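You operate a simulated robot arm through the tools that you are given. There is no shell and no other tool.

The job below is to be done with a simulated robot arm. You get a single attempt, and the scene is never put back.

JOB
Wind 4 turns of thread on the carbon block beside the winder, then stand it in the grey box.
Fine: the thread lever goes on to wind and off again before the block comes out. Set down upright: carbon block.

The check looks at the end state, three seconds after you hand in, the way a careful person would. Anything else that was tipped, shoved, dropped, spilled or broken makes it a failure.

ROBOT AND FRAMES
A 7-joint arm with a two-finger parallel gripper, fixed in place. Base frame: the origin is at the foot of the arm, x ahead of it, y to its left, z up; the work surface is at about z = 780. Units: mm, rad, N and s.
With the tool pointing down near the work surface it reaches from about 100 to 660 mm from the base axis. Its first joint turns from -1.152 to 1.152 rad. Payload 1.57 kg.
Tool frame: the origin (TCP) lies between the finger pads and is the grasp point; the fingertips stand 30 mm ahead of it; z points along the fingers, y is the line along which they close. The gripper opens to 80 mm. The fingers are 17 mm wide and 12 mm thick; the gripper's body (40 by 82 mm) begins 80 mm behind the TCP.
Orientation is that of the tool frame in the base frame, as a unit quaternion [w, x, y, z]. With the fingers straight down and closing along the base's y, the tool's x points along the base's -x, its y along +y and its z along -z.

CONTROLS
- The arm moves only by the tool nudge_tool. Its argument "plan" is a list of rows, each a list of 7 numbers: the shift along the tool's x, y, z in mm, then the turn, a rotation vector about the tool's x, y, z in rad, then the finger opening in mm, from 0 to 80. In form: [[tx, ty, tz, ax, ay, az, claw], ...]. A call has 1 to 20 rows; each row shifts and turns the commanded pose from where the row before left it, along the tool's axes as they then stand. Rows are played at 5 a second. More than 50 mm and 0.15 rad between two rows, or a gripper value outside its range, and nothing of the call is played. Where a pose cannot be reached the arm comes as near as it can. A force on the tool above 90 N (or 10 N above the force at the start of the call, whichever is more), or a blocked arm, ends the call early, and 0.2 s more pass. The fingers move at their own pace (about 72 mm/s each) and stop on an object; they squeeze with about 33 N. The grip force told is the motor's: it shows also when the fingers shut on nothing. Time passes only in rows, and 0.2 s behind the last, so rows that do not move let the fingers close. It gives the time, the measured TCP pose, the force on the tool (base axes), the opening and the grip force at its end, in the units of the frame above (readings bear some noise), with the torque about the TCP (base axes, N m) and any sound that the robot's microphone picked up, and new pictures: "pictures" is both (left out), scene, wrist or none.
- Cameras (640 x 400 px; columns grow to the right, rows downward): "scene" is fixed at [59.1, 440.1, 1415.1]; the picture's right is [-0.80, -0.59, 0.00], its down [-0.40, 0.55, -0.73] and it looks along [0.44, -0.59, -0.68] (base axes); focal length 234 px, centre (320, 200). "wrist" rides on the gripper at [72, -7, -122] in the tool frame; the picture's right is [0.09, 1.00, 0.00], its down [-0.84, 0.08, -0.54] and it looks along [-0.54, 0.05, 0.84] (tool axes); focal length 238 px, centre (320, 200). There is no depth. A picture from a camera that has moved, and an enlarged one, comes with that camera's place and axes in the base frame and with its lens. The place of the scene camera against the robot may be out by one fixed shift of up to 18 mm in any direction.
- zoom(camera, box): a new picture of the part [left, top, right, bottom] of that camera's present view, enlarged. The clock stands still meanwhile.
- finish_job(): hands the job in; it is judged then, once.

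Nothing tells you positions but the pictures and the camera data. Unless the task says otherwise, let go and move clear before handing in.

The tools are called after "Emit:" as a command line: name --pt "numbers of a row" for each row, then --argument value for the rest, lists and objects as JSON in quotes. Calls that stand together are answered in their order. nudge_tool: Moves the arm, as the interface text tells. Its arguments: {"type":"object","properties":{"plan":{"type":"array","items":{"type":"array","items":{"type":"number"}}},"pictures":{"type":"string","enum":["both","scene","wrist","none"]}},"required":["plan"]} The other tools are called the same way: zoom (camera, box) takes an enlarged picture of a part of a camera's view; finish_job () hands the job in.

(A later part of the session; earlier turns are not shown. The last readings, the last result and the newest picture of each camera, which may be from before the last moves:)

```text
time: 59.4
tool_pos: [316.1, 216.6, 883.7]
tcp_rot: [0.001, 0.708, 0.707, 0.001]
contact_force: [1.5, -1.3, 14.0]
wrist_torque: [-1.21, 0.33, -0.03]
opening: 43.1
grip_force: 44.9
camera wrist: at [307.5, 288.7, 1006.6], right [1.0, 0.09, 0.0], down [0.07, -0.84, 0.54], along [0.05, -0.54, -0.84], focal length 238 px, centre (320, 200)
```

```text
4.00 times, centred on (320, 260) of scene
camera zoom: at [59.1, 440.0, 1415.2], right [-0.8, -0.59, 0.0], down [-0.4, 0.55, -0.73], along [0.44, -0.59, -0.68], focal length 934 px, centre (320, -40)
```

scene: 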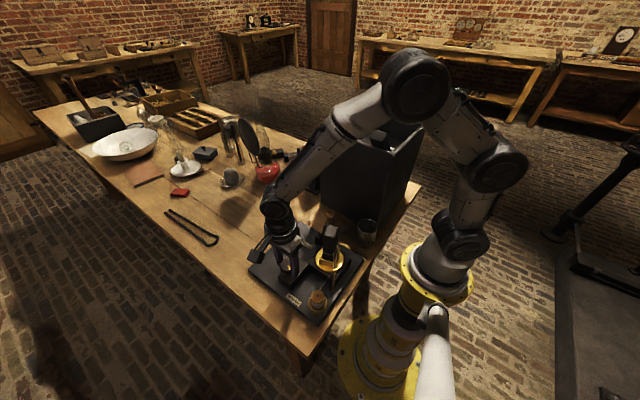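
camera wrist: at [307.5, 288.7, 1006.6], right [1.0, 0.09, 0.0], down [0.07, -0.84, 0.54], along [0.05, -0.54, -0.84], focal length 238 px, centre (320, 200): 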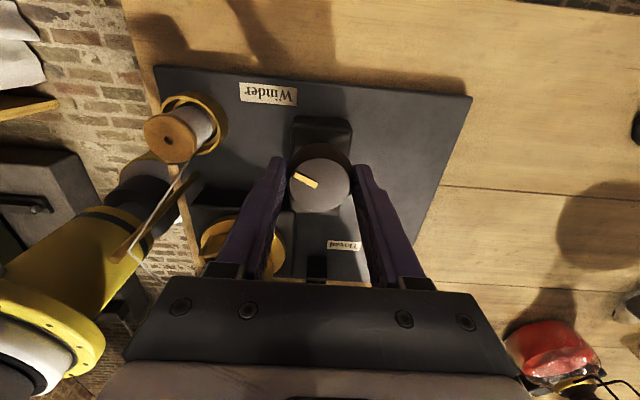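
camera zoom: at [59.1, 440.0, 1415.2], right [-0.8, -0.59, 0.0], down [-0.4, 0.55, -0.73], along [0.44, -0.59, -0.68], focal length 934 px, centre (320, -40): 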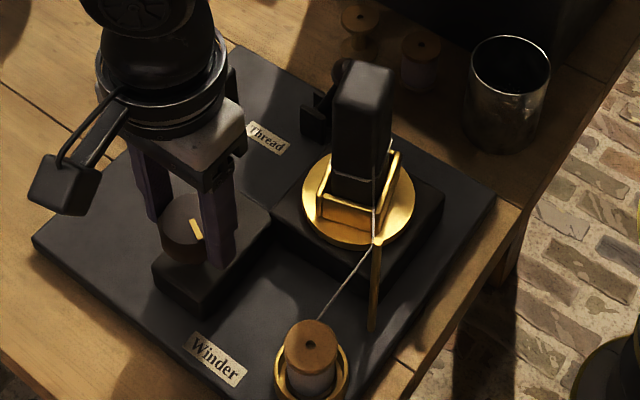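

One chuck turn is on: the knob went −π/2 with no slip, and a loop of thread is visible on the block. I'll open, rotate the gripper back and check centring for the next stroke.

Emit:
nudge_tool --pt "0 0 0 0 0 0 55" --pt "0 0 0 0 0 0 80" --pt "0 0 0 0 0 0 80" --pt "0 0 0 0 0 -0.1428 80" --pt "0 0 0 0 0 -0.1428 80" --pt "0 0 0 0 0 -0.1428 80" --pt "0 0 0 0 0 -0.1428 80" --pt "0 0 0 0 0 -0.1428 80" --pt "0 0 0 0 0 -0.1428 80" --pt "0 0 0 0 0 -0.1428 80" --pt "0 0 0 0 0 -0.1428 80" --pt "0 0 0 0 0 -0.1428 80" --pt "0 0 0 0 0 -0.1428 80" --pt "0 0 0 0 0 -0.1428 80" --pt "0 0 0 0 0 0 80" --pictures "wrist"

Emit:
zoom --camera "wrist" --box '[240, 90, 400, 230]'

Emit:
zoom --camera "scene" --box '[270, 210, 370, 310]'

```text
time: 62.6
tool_pos: [314.3, 215.2, 884.7]
tcp_rot: [0.0, -0.001, 1.0, -0.001]
contact_force: [0.7, 0.7, 0.2]
wrist_torque: [0.04, -0.01, 0.01]
opening: 80.0
grip_force: 0.0
camera wrist: at [241.5, 209.7, 1006.3], right [-0.09, 1.0, 0.0], down [0.84, 0.08, 0.54], along [0.54, 0.05, -0.84], focal length 238 px, centre (320, 200)
```

wrist: 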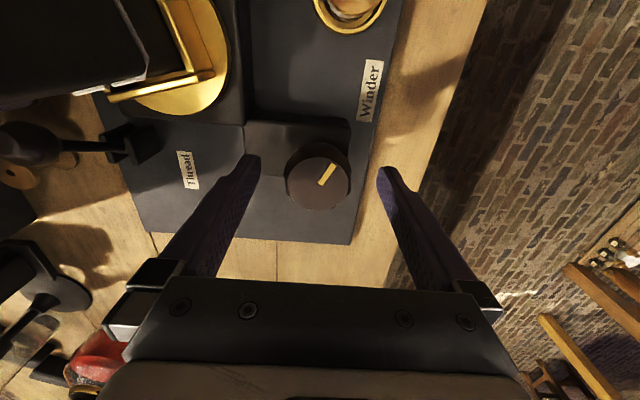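

```text
2.86 times, centred on (320, 160) of wrist
camera zoom: at [241.5, 209.7, 1006.3], right [-0.09, 1.0, 0.0], down [0.84, 0.08, 0.54], along [0.54, 0.05, -0.84], focal length 681 px, centre (320, 314)
```

zoom: 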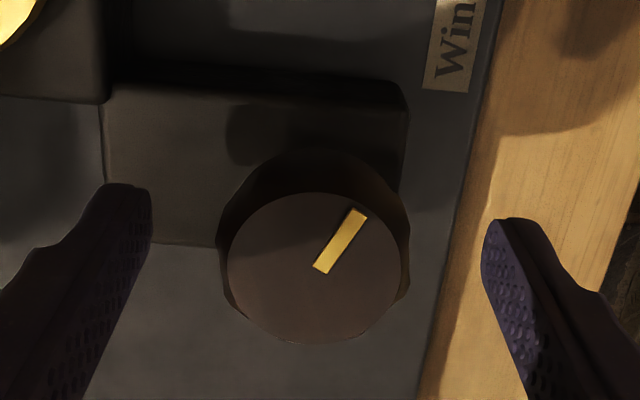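

```text
4.00 times, centred on (320, 260) of scene
camera zoom: at [59.1, 440.1, 1415.1], right [-0.8, -0.59, 0.0], down [-0.4, 0.55, -0.73], along [0.44, -0.59, -0.68], focal length 934 px, centre (320, -40)
```

zoom: 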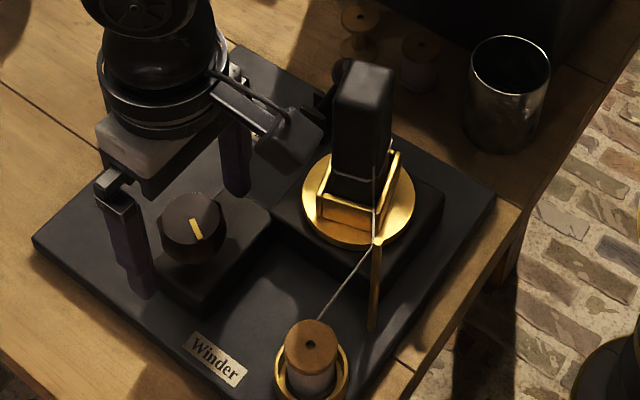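

The knob mark has advanced by a quarter turn as expected. I'll recentre by about −1 mm in y, close, and make the second −π/2 stroke.

Emit:
nudge_tool --pt "0 -1.0 0 0 0 0 80" --pt "0 0 0 0 0 0 60" --pt "0 0 0 0 0 0 45" --pt "0 0 0 0 0 0 30" --pt "0 0 0 0 0 0 30" --pt "0 0 0 0 0 0.1428 30" --pt "0 0 0 0 0 0.1428 30" --pt "0 0 0 0 0 0.1428 30" --pt "0 0 0 0 0 0.1428 30" --pt "0 0 0 0 0 0.1428 30" --pt "0 0 0 0 0 0.1428 30" --pt "0 0 0 0 0 0.1428 30" --pt "0 0 0 0 0 0.1428 30" --pt "0 0 0 0 0 0.1428 30" --pt "0 0 0 0 0 0.1428 30" --pt "0 0 0 0 0 0.1428 30" --pt "0 0 0 0 0 0 30" --pictures "both"

Emit:
zoom --camera "wrist" --box '[240, 90, 400, 230]'

Emit:
zoom --camera "scene" --box '[270, 210, 370, 310]'

```text
time: 66.2
tool_pos: [315.1, 216.0, 883.8]
tcp_rot: [0.0, 0.708, 0.706, 0.002]
contact_force: [2.1, 20.7, -8.5]
wrist_torque: [0.18, -0.19, -0.06]
opening: 43.7
grip_force: 45.0
camera wrist: at [307.6, 288.0, 1006.5], right [1.0, 0.09, 0.0], down [0.07, -0.84, 0.54], along [0.05, -0.54, -0.84], focal length 238 px, centre (320, 200)
```

scene: 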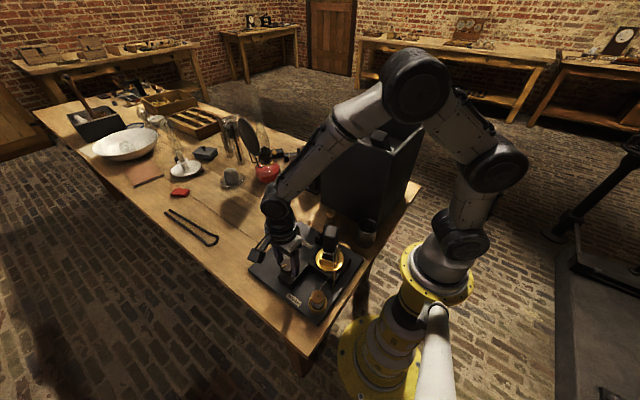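
wrist: 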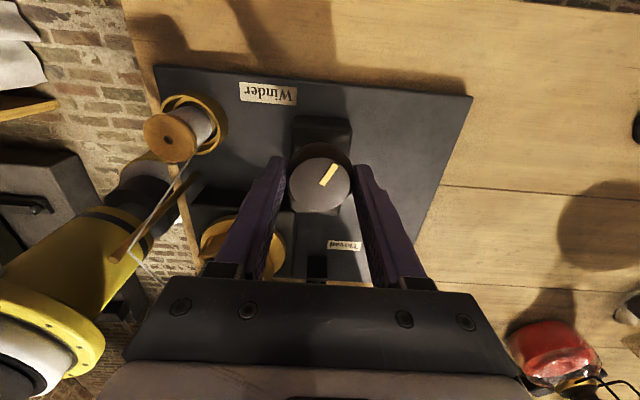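

```text
2.86 times, centred on (320, 160) of wrist
camera zoom: at [307.6, 288.0, 1006.5], right [1.0, 0.09, 0.0], down [0.07, -0.84, 0.54], along [0.05, -0.54, -0.84], focal length 681 px, centre (320, 314)
```

zoom: 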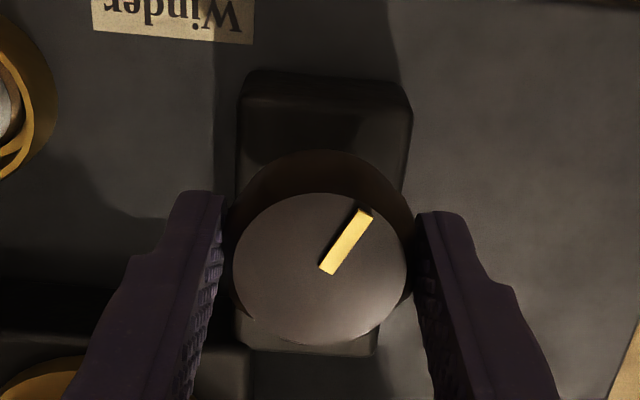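

```text
4.00 times, centred on (320, 260) of scene
camera zoom: at [59.3, 440.7, 1414.9], right [-0.8, -0.59, 0.0], down [-0.4, 0.55, -0.73], along [0.44, -0.59, -0.68], focal length 934 px, centre (320, -40)
```

zoom: 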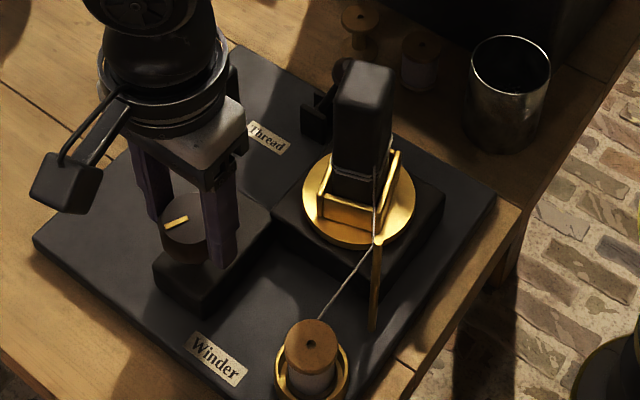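

Two turns are done; the chuck is back at the same angle and the knob mark moved with the gripper. I'll open and rotate back for stroke three.

Emit:
nudge_tool --pt "0 0 0 0 0 0 55" --pt "0 0 0 0 0 0 80" --pt "0 0 0 0 0 0 80" --pt "0 0 0 0 0 -0.1428 80" --pt "0 0 0 0 0 -0.1428 80" --pt "0 0 0 0 0 -0.1428 80" --pt "0 0 0 0 0 -0.1428 80" --pt "0 0 0 0 0 -0.1428 80" --pt "0 0 0 0 0 -0.1428 80" --pt "0 0 0 0 0 -0.1428 80" --pt "0 0 0 0 0 -0.1428 80" --pt "0 0 0 0 0 -0.1428 80" --pt "0 0 0 0 0 -0.1428 80" --pt "0 0 0 0 0 -0.1428 80" --pt "0 0 0 0 0 0 80" --pictures "wrist"

Emit:
zoom --camera "wrist" --box '[240, 90, 400, 230]'

```text
time: 69.4
tool_pos: [313.1, 215.7, 883.8]
tcp_rot: [0.0, -0.001, 1.0, 0.0]
contact_force: [0.1, 0.9, -0.3]
wrist_torque: [0.01, -0.04, 0.01]
opening: 80.2
grip_force: 0.1
camera wrist: at [241.0, 209.0, 1006.0], right [-0.09, 1.0, 0.0], down [0.84, 0.08, 0.54], along [0.54, 0.05, -0.84], focal length 238 px, centre (320, 200)
```

wrist: 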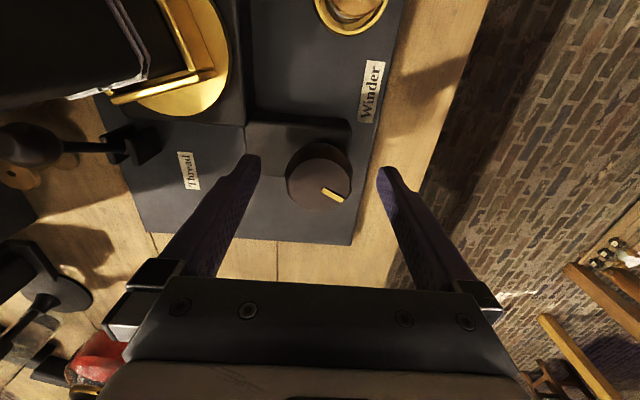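

```text
2.86 times, centred on (320, 160) of wrist
camera zoom: at [241.0, 209.0, 1006.0], right [-0.09, 1.0, 0.0], down [0.84, 0.08, 0.54], along [0.54, 0.05, -0.84], focal length 681 px, centre (320, 314)
```

zoom: 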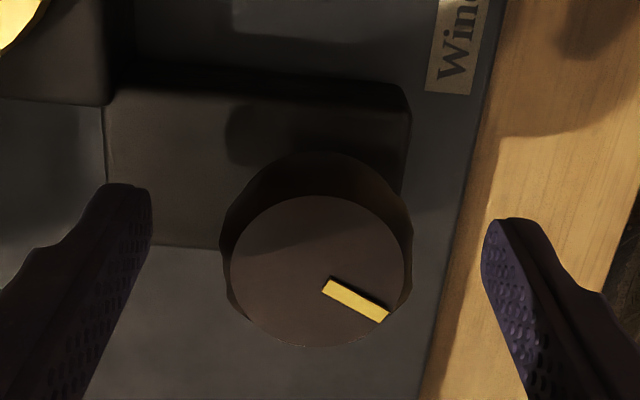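

Exactly half a knob turn so far: the mark points opposite to its start. Now the third stroke.

Emit:
nudge_tool --pt "-0.5 -0.2 0 0 0 0 80" --pt "0 0 0 0 0 0 60" --pt "0 0 0 0 0 0 45" --pt "0 0 0 0 0 0 30" --pt "0 0 0 0 0 0 30" --pt "0 0 0 0 0 0.1428 30" --pt "0 0 0 0 0 0.1428 30" --pt "0 0 0 0 0 0.1428 30" --pt "0 0 0 0 0 0.1428 30" --pt "0 0 0 0 0 0.1428 30" --pt "0 0 0 0 0 0.1428 30" --pt "0 0 0 0 0 0.1428 30" --pt "0 0 0 0 0 0.1428 30" --pt "0 0 0 0 0 0.1428 30" --pt "0 0 0 0 0 0.1428 30" --pt "0 0 0 0 0 0.1428 30" --pt "0 0 0 0 0 0 30" --pictures "both"

Emit:
zoom --camera "wrist" --box '[240, 90, 400, 230]'

Emit:
zoom --camera "scene" --box '[270, 210, 370, 310]'

```text
time: 73.0
tool_pos: [316.2, 215.7, 883.4]
tcp_rot: [-0.001, 0.709, 0.706, 0.0]
contact_force: [3.5, 19.5, -17.7]
wrist_torque: [0.41, -0.3, -0.01]
opening: 42.8
grip_force: 44.6
camera wrist: at [307.9, 287.9, 1006.1], right [1.0, 0.09, 0.0], down [0.07, -0.84, 0.54], along [0.05, -0.54, -0.84], focal length 238 px, centre (320, 200)
```

scene: 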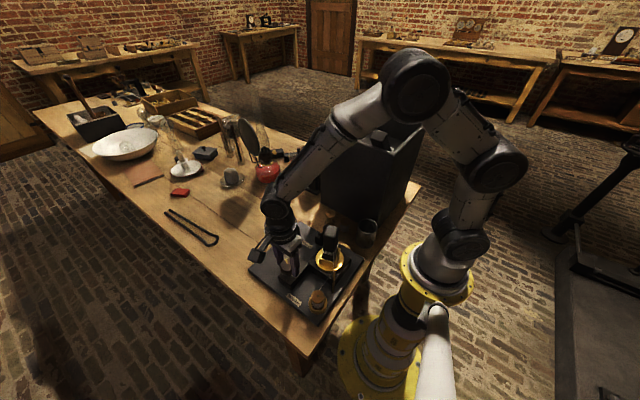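
wrist: 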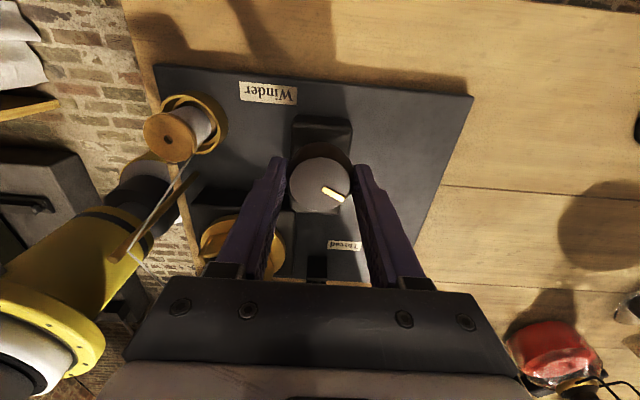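

```text
2.86 times, centred on (320, 160) of wrist
camera zoom: at [307.9, 287.9, 1006.1], right [1.0, 0.09, 0.0], down [0.07, -0.84, 0.54], along [0.05, -0.54, -0.84], focal length 681 px, centre (320, 314)
```

zoom: 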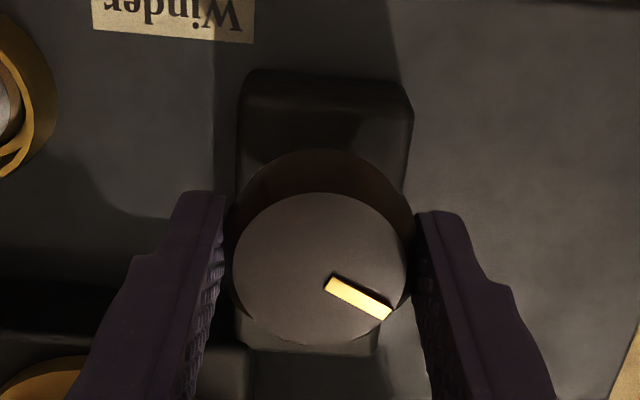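

```text
4.00 times, centred on (320, 260) of scene
camera zoom: at [59.4, 440.7, 1414.9], right [-0.8, -0.59, 0.0], down [-0.4, 0.55, -0.73], along [0.44, -0.59, -0.68], focal length 934 px, centre (320, -40)
```

zoom: 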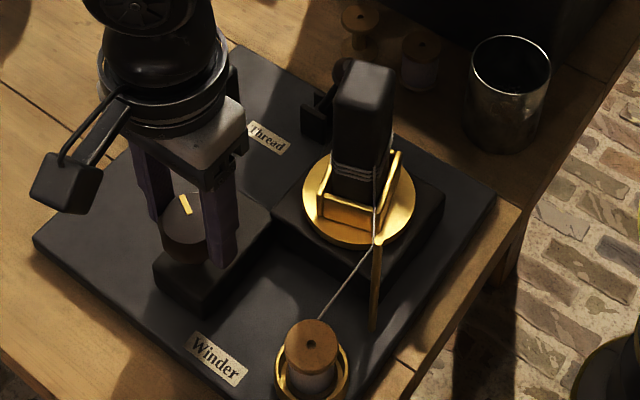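

Three loops are on the block. I'll open and rotate back for the last stroke.

Emit:
nudge_tool --pt "0.5 0 0 0 0 0 55" --pt "0 0 0 0 0 0 80" --pt "0 0 0 0 0 0 80" --pt "0 0 0 0 0 -0.1428 80" --pt "0 0 0 0 0 -0.1428 80" --pt "0 0 0 0 0 -0.1428 80" --pt "0 0 0 0 0 -0.1428 80" --pt "0 0 0 0 0 -0.1428 80" --pt "0 0 0 0 0 -0.1428 80" --pt "0 0 0 0 0 -0.1428 80" --pt "0 0 0 0 0 -0.1428 80" --pt "0 0 0 0 0 -0.1428 80" --pt "0 0 0 0 0 -0.1428 80" --pt "0 0 0 0 0 -0.1428 80" --pt "0 0 0 0 0 0 80" --pictures "wrist"

Emit:
zoom --camera "wrist" --box '[240, 90, 400, 230]'

```text
time: 76.2
tool_pos: [315.0, 215.1, 883.6]
tcp_rot: [0.001, -0.002, 1.0, 0.0]
contact_force: [1.0, -0.3, -1.0]
wrist_torque: [0.01, 0.02, 0.0]
opening: 79.7
grip_force: 0.1
camera wrist: at [242.6, 209.2, 1006.0], right [-0.09, 1.0, 0.0], down [0.84, 0.08, 0.54], along [0.54, 0.05, -0.84], focal length 238 px, centre (320, 200)
```

wrist: 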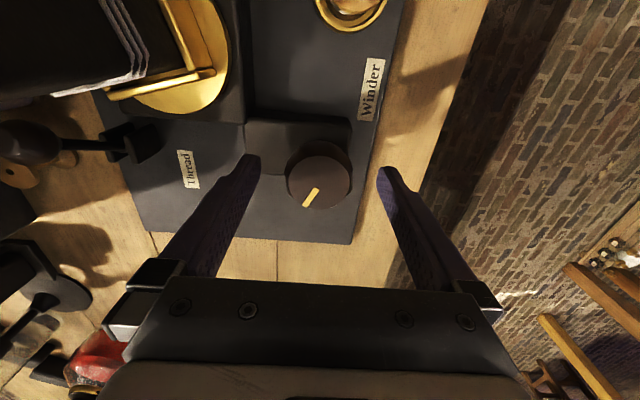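

```text
2.86 times, centred on (320, 160) of wrist
camera zoom: at [242.6, 209.2, 1006.0], right [-0.09, 1.0, 0.0], down [0.84, 0.08, 0.54], along [0.54, 0.05, -0.84], focal length 681 px, centre (320, 314)
```

zoom: 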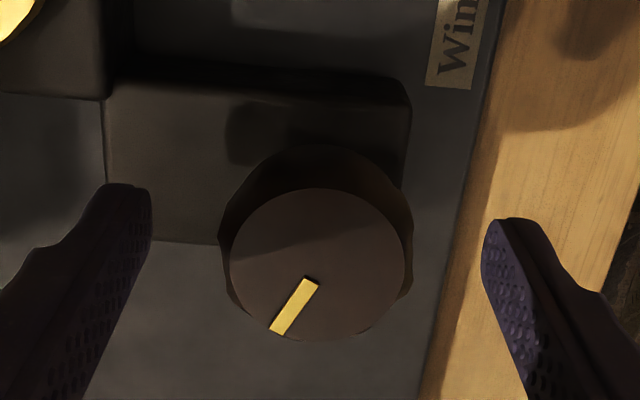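

The knob is at three quarters of a turn. Now the final quarter stroke.

Emit:
nudge_tool --pt "0 -0.4 0 0 0 0 80" --pt "0 0 0 0 0 0 60" --pt "0 0 0 0 0 0 45" --pt "0 0 0 0 0 0 30" --pt "0 0 0 0 0 0 30" --pt "0 0 0 0 0 0.1428 30" --pt "0 0 0 0 0 0.1428 30" --pt "0 0 0 0 0 0.1428 30" --pt "0 0 0 0 0 0.1428 30" --pt "0 0 0 0 0 0.1428 30" --pt "0 0 0 0 0 0.1428 30" --pt "0 0 0 0 0 0.1428 30" --pt "0 0 0 0 0 0.1428 30" --pt "0 0 0 0 0 0.1428 30" --pt "0 0 0 0 0 0.1428 30" --pt "0 0 0 0 0 0.1428 30" --pt "0 0 0 0 0 0 30" --pictures "both"

Emit:
zoom --camera "wrist" --box '[240, 90, 400, 230]'

Emit:
zoom --camera "scene" --box '[270, 210, 370, 310]'

Emit:
zoom --camera "scene" --box '[305, 225, 360, 275]'

```text
time: 79.8
tool_pos: [314.8, 214.2, 883.8]
tcp_rot: [0.0, 0.708, 0.707, 0.001]
contact_force: [11.1, 1.9, -15.8]
wrist_torque: [-0.11, -0.26, -0.01]
opening: 43.7
grip_force: 44.9
camera wrist: at [308.0, 287.3, 1005.9], right [1.0, 0.09, 0.0], down [0.08, -0.84, 0.54], along [0.05, -0.54, -0.84], focal length 238 px, centre (320, 200)
```

scene: 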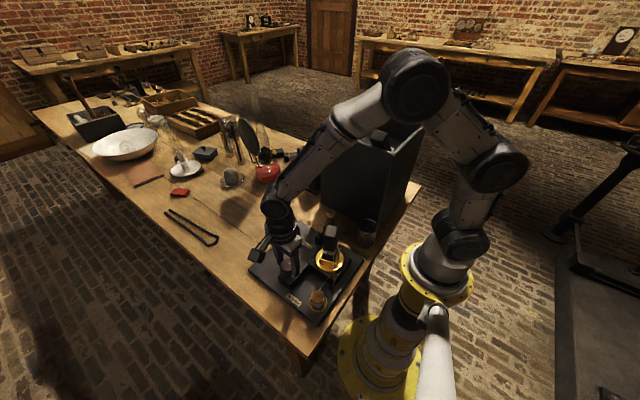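
wrist: 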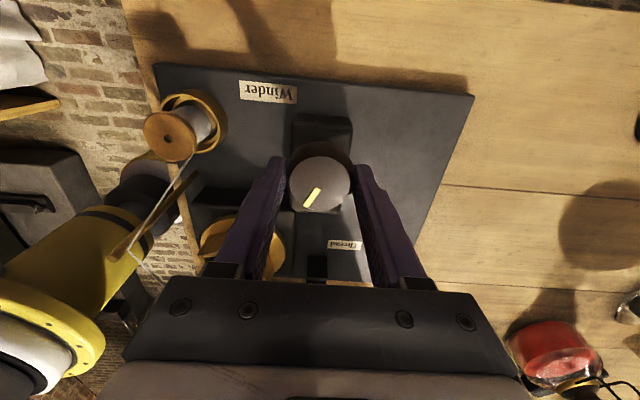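

```text
2.86 times, centred on (320, 160) of wrist
camera zoom: at [308.0, 287.3, 1005.9], right [1.0, 0.09, 0.0], down [0.08, -0.84, 0.54], along [0.05, -0.54, -0.84], focal length 681 px, centre (320, 314)
```

zoom: 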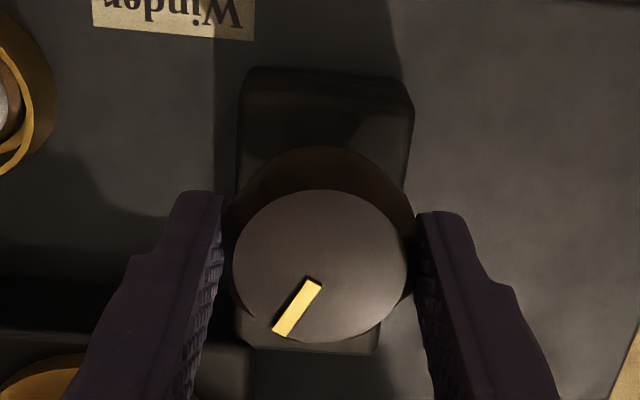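

```text
4.00 times, centred on (320, 260) of scene
camera zoom: at [59.6, 440.3, 1415.1], right [-0.8, -0.59, 0.0], down [-0.4, 0.55, -0.73], along [0.44, -0.59, -0.68], focal length 934 px, centre (320, -40)
```

zoom: 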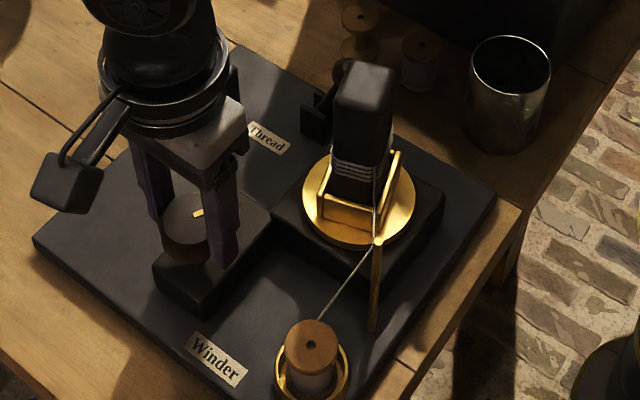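

```text
8.00 times, centred on (332, 250) of scene
camera zoom: at [59.6, 440.3, 1415.1], right [-0.8, -0.59, 0.0], down [-0.4, 0.55, -0.73], along [0.44, -0.59, -0.68], focal length 1869 px, centre (220, -200)
```

zoom: 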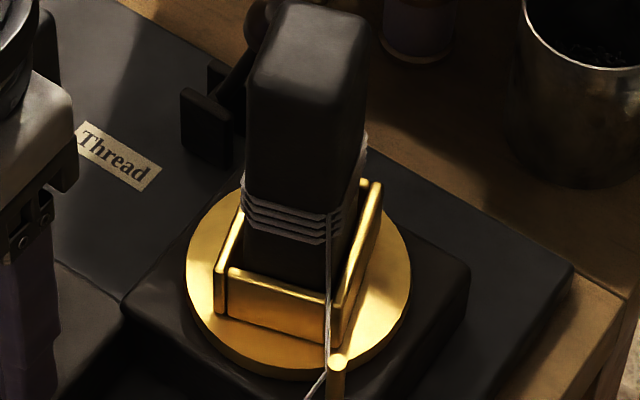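

All four loops are on the block and the knob has made one full turn; the chuck is back at its starting angle. I'll release the knob, rise, straighten the tool and move to view the lever.

Emit:
nudge_tool --pt "0 0 0 0 0 0 55" --pt "0 0 0 0 0 0 80" --pt "0 0 0 0 0 0 80" --pt "0 0 -30 0 0 0 80" --pt "0 0 -40 0 0 0 80" --pt "0 0 -45 0 0 0 80" --pt "0 0 -25 0 0 -0.1428 80" --pt "0 0 0 0 0 -0.1428 80" --pt "0 0 0 0 0 -0.1428 80" --pt "0 0 0 0 0 -0.1428 80" --pt "0 0 0 0 0 -0.1428 80" --pt "0 0 0 0 0 -0.1428 80" --pt "0 0 0 0 0 -0.1428 80" --pt "0 0 0 0 0 -0.1428 60" --pt "0 0 0 0 0 -0.1428 30" --pt "0 0 0 0 0 -0.1428 10" --pt "0 0 0 0 0 -0.1428 0" --pt "0 0 0 0 0 0 0" --pictures "both"

Emit:
zoom --camera "wrist" --box '[120, 0, 380, 160]'

Emit:
zoom --camera "scene" --box '[270, 210, 370, 310]'

```text
time: 83.6
tool_pos: [315.3, 216.2, 1022.5]
tcp_rot: [0.0, -0.001, 1.0, 0.0]
contact_force: [-0.1, -0.7, -0.6]
wrist_torque: [-0.01, 0.02, -0.01]
opening: 0.0
grip_force: 21.5
camera wrist: at [241.7, 208.6, 1146.3], right [-0.09, 1.0, 0.0], down [0.84, 0.08, 0.54], along [0.54, 0.05, -0.84], focal length 238 px, centre (320, 200)
```

scene: 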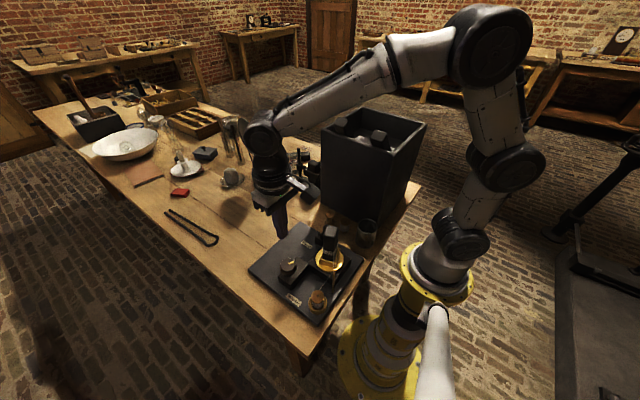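
wrist: 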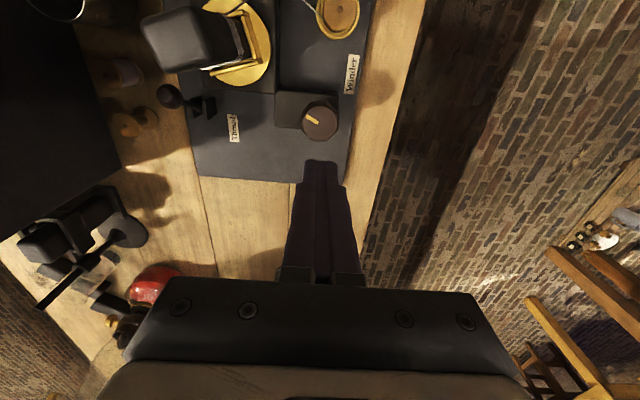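

```text
2.46 times, centred on (250, 80) of wrist
camera zoom: at [241.7, 208.6, 1146.3], right [-0.09, 1.0, 0.0], down [0.84, 0.08, 0.54], along [0.54, 0.05, -0.84], focal length 587 px, centre (492, 495)
```

zoom: 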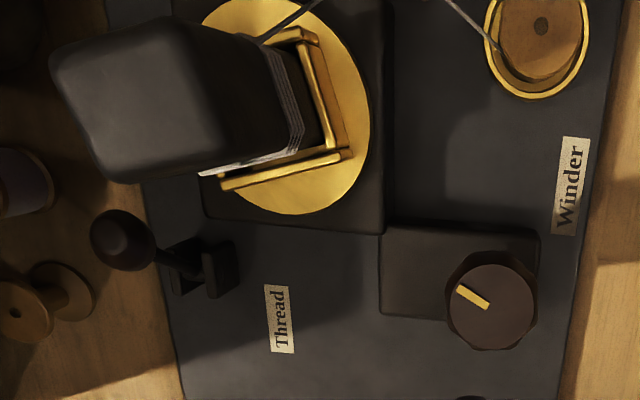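

```text
4.00 times, centred on (320, 260) of scene
camera zoom: at [59.1, 440.1, 1415.1], right [-0.8, -0.59, 0.0], down [-0.4, 0.55, -0.73], along [0.44, -0.59, -0.68], focal length 934 px, centre (320, -40)
```

zoom: 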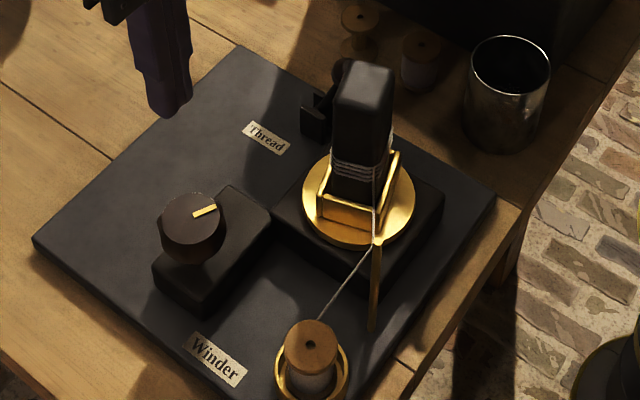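

The knob mark and chuck angle match the start exactly, so 4 turns are done. The lever ball, in the wind position, is near (298, 60, 883). I'll bring the closed fingers to its −x side.

Emit:
nudge_tool --pt "12 -39 0 0 0 0 0" --pt "12 -39 0 0 0 0 0" --pt "12 -39 0 0 0 0 0" --pt "12 -39 0 0 0 0 0" --pt "0 0 0 0 0 0 0" --pt "0 0 30 0 0 0 0" --pt "0 0 20 0 0 0 0" --pt "0 0 0 0 0 0 0" --pictures "both"

Emit:
zoom --camera "scene" --box '[285, 190, 375, 280]'

Emit:
zoom --camera "wrist" --box '[250, 80, 390, 220]'

```text
time: 85.4
tool_pos: [266.5, 59.1, 972.7]
tcp_rot: [0.001, 0.001, 1.0, 0.0]
contact_force: [-1.4, 0.5, -0.7]
wrist_torque: [0.05, 0.0, 0.02]
opening: 0.0
grip_force: 21.1
camera wrist: at [193.2, 52.7, 1095.7], right [-0.09, 1.0, 0.0], down [0.84, 0.08, 0.54], along [0.54, 0.05, -0.84], focal length 238 px, centre (320, 200)
```

scene: 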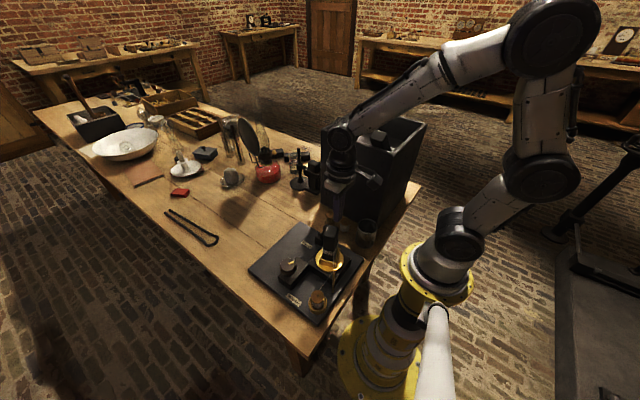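
wrist: 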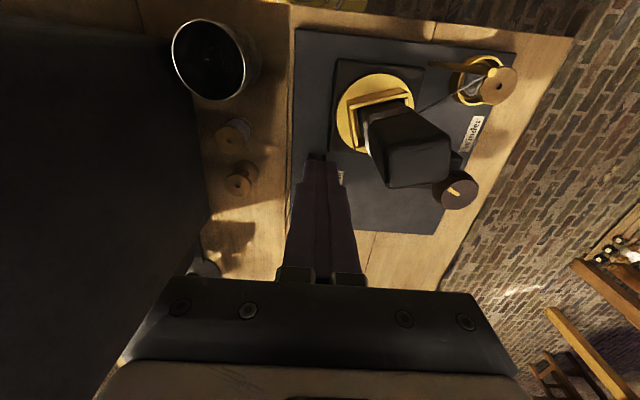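

```text
4.44 times, centred on (330, 235) of scene
camera zoom: at [59.1, 440.1, 1415.1], right [-0.8, -0.59, 0.0], down [-0.4, 0.55, -0.73], along [0.44, -0.59, -0.68], focal length 1038 px, centre (276, 44)
```

zoom: 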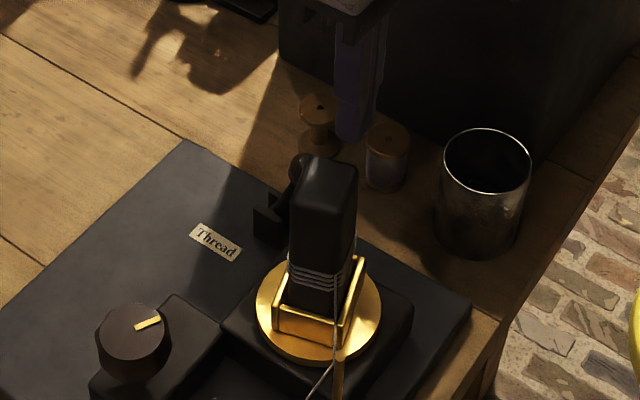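

```text
2.86 times, centred on (320, 150) of wrist
camera zoom: at [193.2, 52.7, 1095.7], right [-0.09, 1.0, 0.0], down [0.84, 0.08, 0.54], along [0.54, 0.05, -0.84], focal length 681 px, centre (320, 343)
```

zoom: 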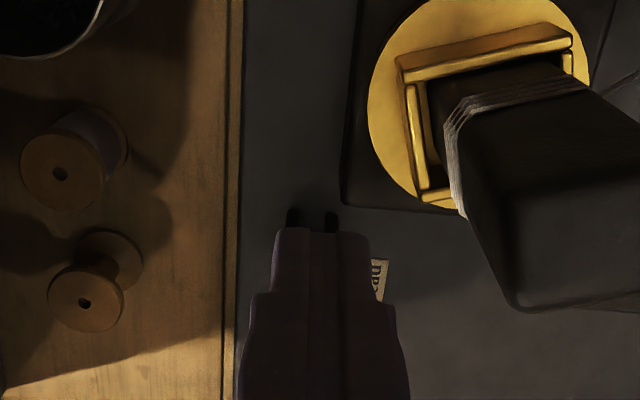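

The fingers are clear of the block and on the −x side of the lever ball. I'll lower to ball height (TCP z about 903) and check.

Emit:
nudge_tool --pt "0 0 25 0 0 0 0" --pt "0 0 25 0 0 0 0" --pt "0 0 12 0 0 0 0" --pt "0 0 7 0 0 0 0" --pt "0 0 0 0 0 0 0" --pt "0 0 0 0 0 0 0" --pictures "both"

Emit:
zoom --camera "scene" --box '[285, 190, 375, 280]'

Emit:
zoom --camera "wrist" --box '[250, 80, 390, 220]'

```text
time: 86.8
tool_pos: [267.0, 59.3, 905.2]
tcp_rot: [0.0, 0.001, 1.0, 0.0]
contact_force: [0.4, -0.3, 0.2]
wrist_torque: [-0.01, 0.0, -0.02]
opening: 0.1
grip_force: 21.2
camera wrist: at [193.9, 52.0, 1027.6], right [-0.09, 1.0, 0.0], down [0.84, 0.08, 0.54], along [0.54, 0.05, -0.84], focal length 238 px, centre (320, 200)
```

scene: 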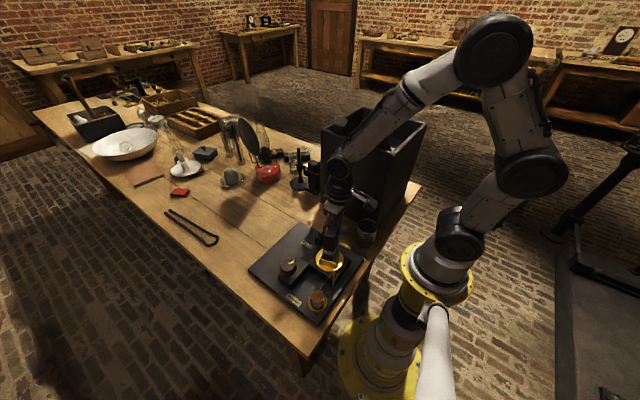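
wrist: 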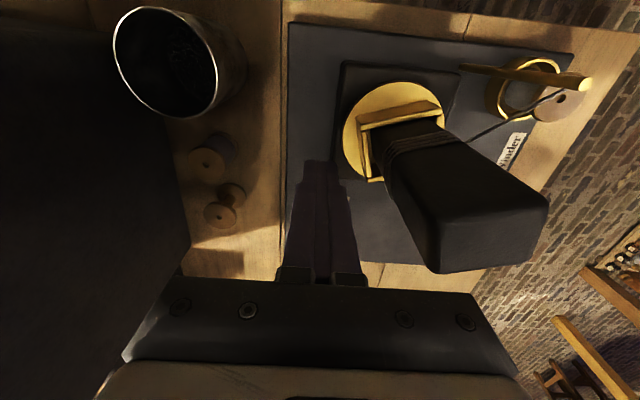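

```text
4.44 times, centred on (330, 235) of scene
camera zoom: at [59.1, 440.1, 1415.1], right [-0.8, -0.59, 0.0], down [-0.4, 0.55, -0.73], along [0.44, -0.59, -0.68], focal length 1038 px, centre (276, 44)
```

zoom: 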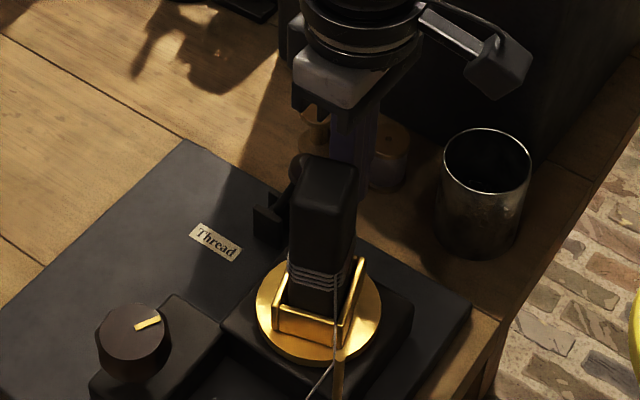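

```text
2.86 times, centred on (320, 150) of wrist
camera zoom: at [193.9, 52.0, 1027.6], right [-0.09, 1.0, 0.0], down [0.84, 0.08, 0.54], along [0.54, 0.05, -0.84], focal length 681 px, centre (320, 343)
```

zoom: 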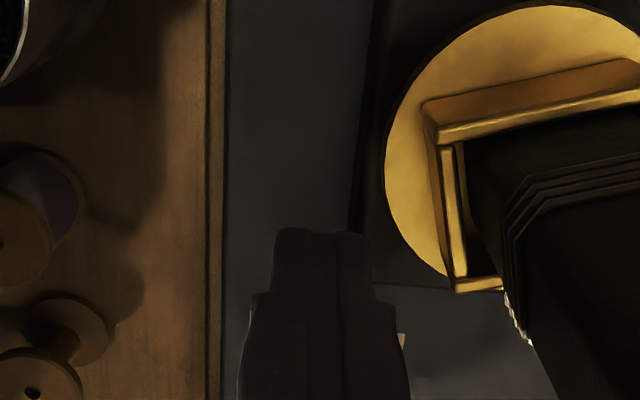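

The fingers sit behind the ball with no contact and clear of the block. I'll push the lever toward +x to its off side.

Emit:
nudge_tool --pt "-5 0.5 0 0 0 0 0" --pt "-5 0 0 0 0 0 0" --pt "-5 0 0 0 0 0 0" --pt "-5 0 0 0 0 0 0" --pt "-5 0 0 0 0 0 0" --pt "-5 0 0 0 0 0 0" --pt "-5 0 0 0 0 0 0" --pt "-5 0 0 0 0 0 0" --pt "-5 0 0 0 0 0 0" --pt "0 0 0 0 0 0 0" --pictures "both"

Emit:
zoom --camera "scene" --box '[285, 190, 375, 280]'

```text
time: 89.0
tool_pos: [312.7, 59.0, 905.0]
tcp_rot: [0.0, 0.0, 1.0, 0.0]
contact_force: [0.5, -1.3, 0.5]
wrist_torque: [-0.01, 0.03, 0.03]
opening: 0.1
grip_force: 22.0
camera wrist: at [239.9, 53.3, 1027.2], right [-0.09, 1.0, 0.0], down [0.84, 0.08, 0.54], along [0.54, 0.05, -0.84], focal length 238 px, centre (320, 200)
```

scene: 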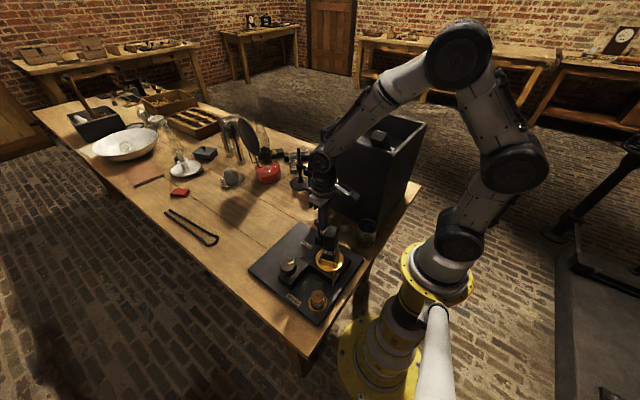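
wrist: 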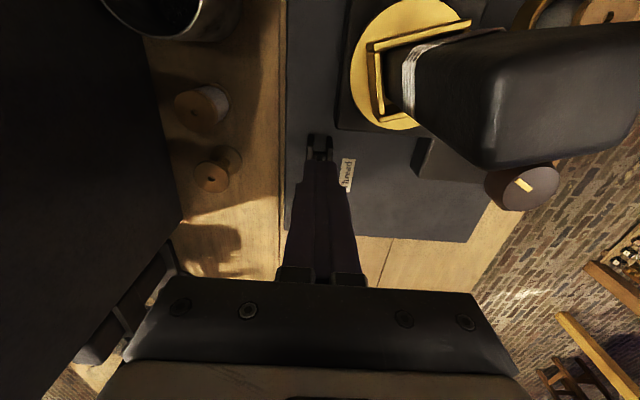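

```text
4.44 times, centred on (330, 235) of scene
camera zoom: at [59.1, 440.1, 1415.1], right [-0.8, -0.59, 0.0], down [-0.4, 0.55, -0.73], along [0.44, -0.59, -0.68], focal length 1038 px, centre (276, 44)
```

zoom: 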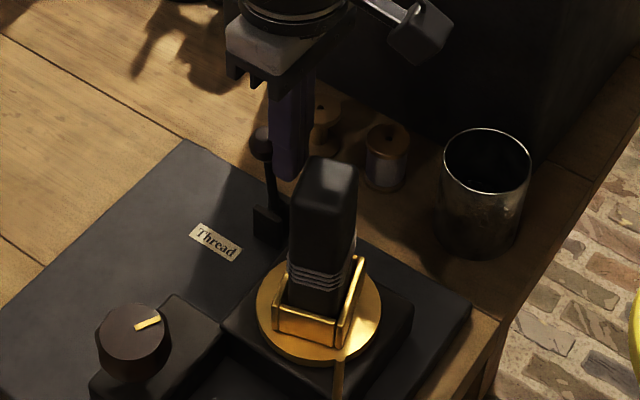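

The thread line is gone, so the lever has passed its switching point. I'll push it on to its original off stop.

Emit:
nudge_tool --pt "-5 0 0 0 0 0 0" --pt "-5 0 0 0 0 0 0" --pt "-5 0 0 0 0 0 0" --pt "-5 0 0 0 0 0 0" --pt "-4 0 0 0 0 0 0" --pt "0 0 0 0 0 0 0" --pictures "both"

Emit:
zoom --camera "scene" --box '[285, 190, 375, 280]'

```text
time: 90.4
tool_pos: [337.4, 59.1, 904.8]
tcp_rot: [0.0, 0.0, 1.0, 0.0]
contact_force: [0.2, -0.3, -0.5]
wrist_torque: [0.02, -0.03, 0.01]
opening: 0.0
grip_force: 21.0
camera wrist: at [263.3, 52.7, 1027.4], right [-0.09, 1.0, 0.0], down [0.84, 0.08, 0.54], along [0.54, 0.05, -0.84], focal length 238 px, centre (320, 200)
```

scene: 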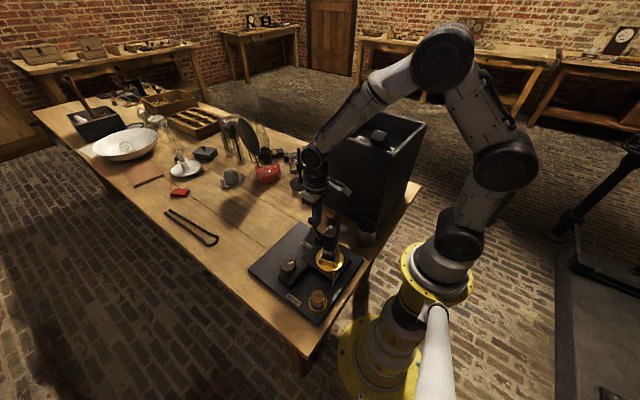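
wrist: 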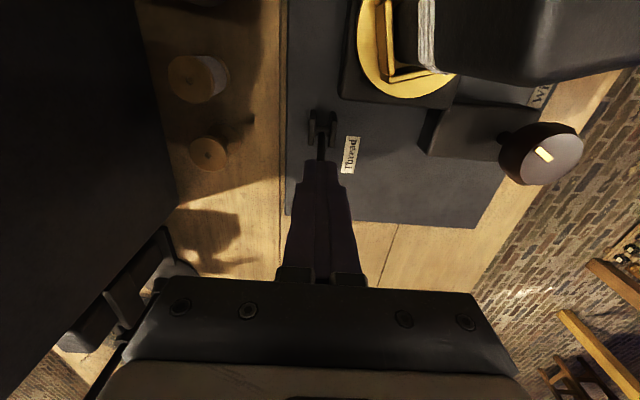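

```text
4.44 times, centred on (330, 235) of scene
camera zoom: at [59.1, 440.1, 1415.1], right [-0.8, -0.59, 0.0], down [-0.4, 0.55, -0.73], along [0.44, -0.59, -0.68], focal length 1038 px, centre (276, 44)
```

zoom: 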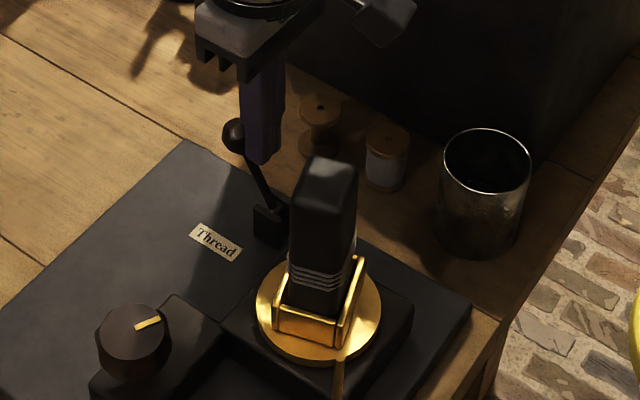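

The lever is back at its off stop. I'll back off, rise high and go over to look down into the grey box before fetching the block.

Emit:
nudge_tool --pt "8 0 0 0 0 0 0" --pt "0 0 -40 0 0 0 0" --pt "0 0 -45 0 0 0 10" --pt "0 0 -45 0 0 0 30" --pt "0 0 -45 0 0 0 50" --pt "0 0 -45 0 0 0 60" --pt "0 0 -45 0 0 0 60" --pt "0 0 -45 0 0 0 60" --pt "-2 -45 0 0 0 0 60" --pt "-2 -45 0 0 0 0 60" --pt "-2 -45 0 0 0 0 60" --pt "-2 -45 0 0 0 0 60" --pt "-2 -45 0 0 0 0 60" --pt "0 -30 0 0 0 0 60" --pt "0 0 0 0 0 0 60" --pt "0 0 0 0 0 0 60" --pictures "both"

Emit:
zoom --camera "wrist" --box '[180, 0, 480, 190]'

Emit:
zoom --camera "scene" --box '[285, 200, 375, 290]'

```text
time: 93.8
tool_pos: [335.1, -197.3, 1214.3]
tcp_rot: [0.0, 0.0, 1.0, 0.001]
contact_force: [0.5, -1.0, -1.0]
wrist_torque: [0.02, 0.01, -0.02]
opening: 59.7
grip_force: 0.0
camera wrist: at [262.7, -203.9, 1337.4], right [-0.09, 1.0, 0.0], down [0.84, 0.08, 0.54], along [0.54, 0.05, -0.84], focal length 238 px, centre (320, 200)
```

scene: 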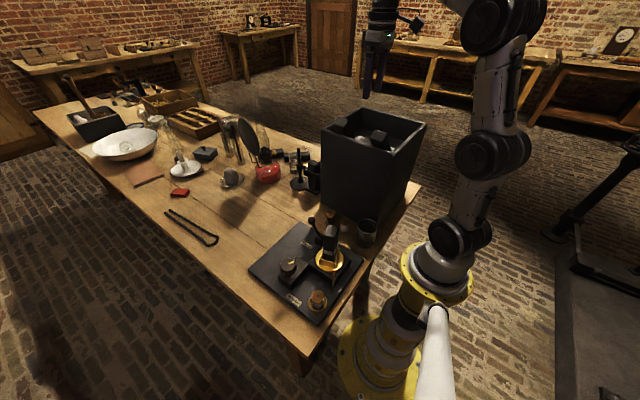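
wrist: 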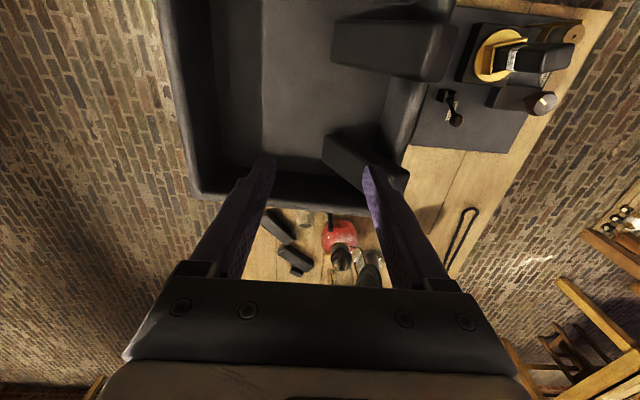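

```text
2.11 times, centred on (330, 95) of wrist
camera zoom: at [262.7, -203.9, 1337.4], right [-0.09, 1.0, 0.0], down [0.84, 0.08, 0.54], along [0.54, 0.05, -0.84], focal length 502 px, centre (299, 421)
```

zoom: 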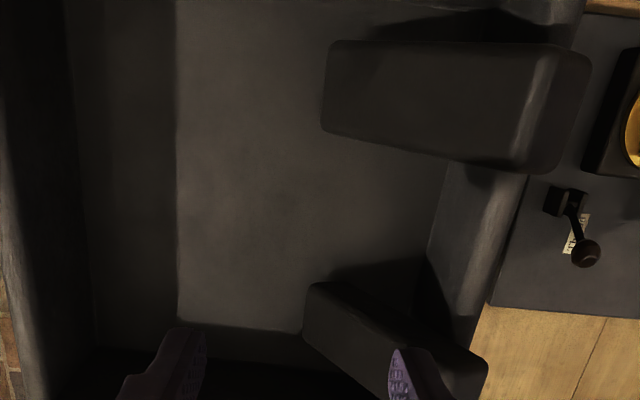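

```text
4.44 times, centred on (330, 245) of scene
camera zoom: at [59.2, 440.1, 1415.1], right [-0.8, -0.59, 0.0], down [-0.4, 0.55, -0.73], along [0.44, -0.59, -0.68], focal length 1038 px, centre (276, 0)
```

zoom: 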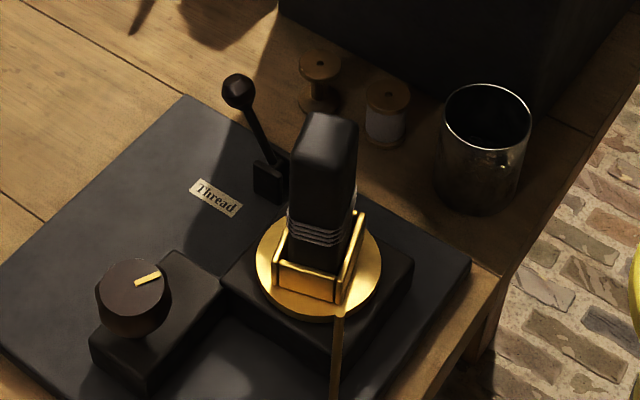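

The box floor is raised, about 85 mm below the rim, and two older blocks lean on the +y wall with their feet near y −190. The −y half of the floor, around (325, −268), is free. I'll take a second, lower view to pin down the floor height.

Emit:
nudge_tool --pt "3 -24 14 0 0 0 60" --pt "3 -24 14 0 0 0 60" --pt "3 -24 14 0 0 0 60" --pt "0 0 10 0 0 0 60" --pt "0 0 0 0 0 0 60" --pt "0 0 0 0 0 0 60" --pictures "both"

Emit:
zoom --camera "wrist" --box '[180, 0, 480, 190]'

Emit:
zoom --camera "scene" --box '[310, 60, 440, 170]'

```text
time: 95.2
tool_pos: [327.0, -267.1, 1164.0]
tcp_rot: [0.0, 0.0, 1.0, 0.0]
contact_force: [0.6, -0.6, 0.0]
wrist_torque: [-0.04, 0.02, -0.02]
opening: 60.5
grip_force: 0.0
camera wrist: at [254.7, -273.8, 1285.7], right [-0.09, 1.0, 0.0], down [0.84, 0.08, 0.54], along [0.54, 0.05, -0.84], focal length 238 px, centre (320, 200)
```

scene: 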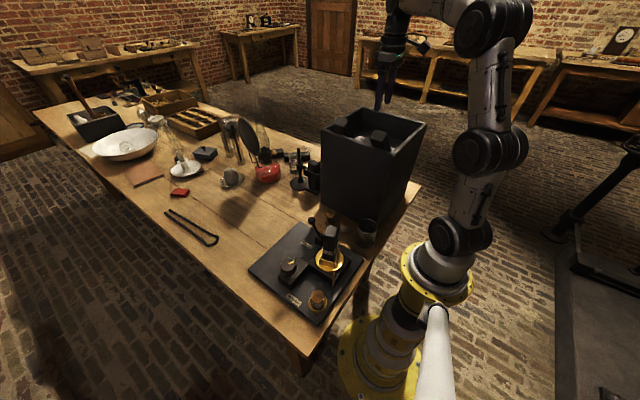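
wrist: 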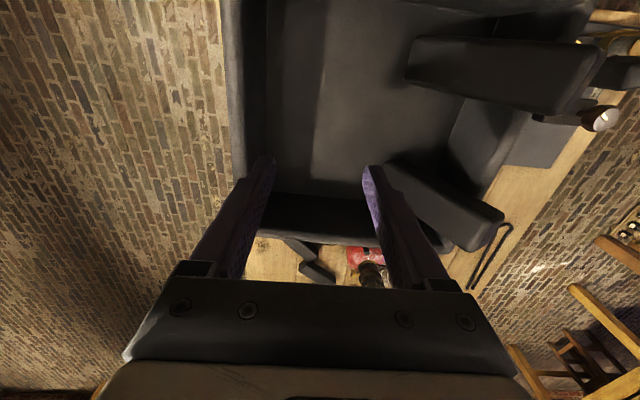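

```text
2.11 times, centred on (330, 95) of wrist
camera zoom: at [254.7, -273.8, 1285.7], right [-0.09, 1.0, 0.0], down [0.84, 0.08, 0.54], along [0.54, 0.05, -0.84], focal length 502 px, centre (299, 421)
```

zoom: 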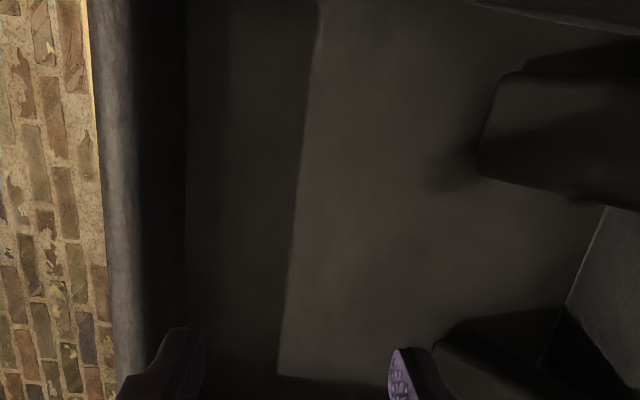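

```text
3.64 times, centred on (375, 115) of scene
camera zoom: at [59.1, 440.1, 1415.1], right [-0.8, -0.59, 0.0], down [-0.4, 0.55, -0.73], along [0.44, -0.59, -0.68], focal length 850 px, centre (120, 509)
```

zoom: 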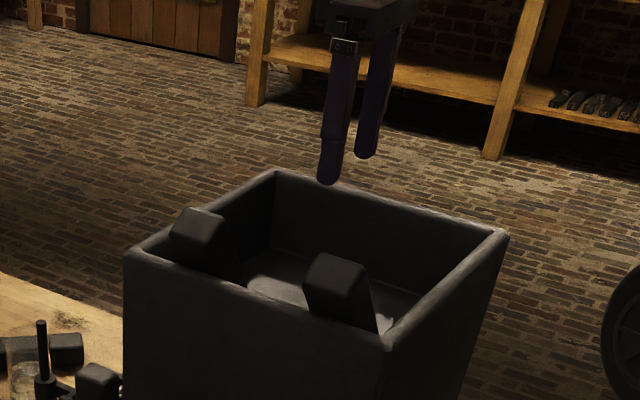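

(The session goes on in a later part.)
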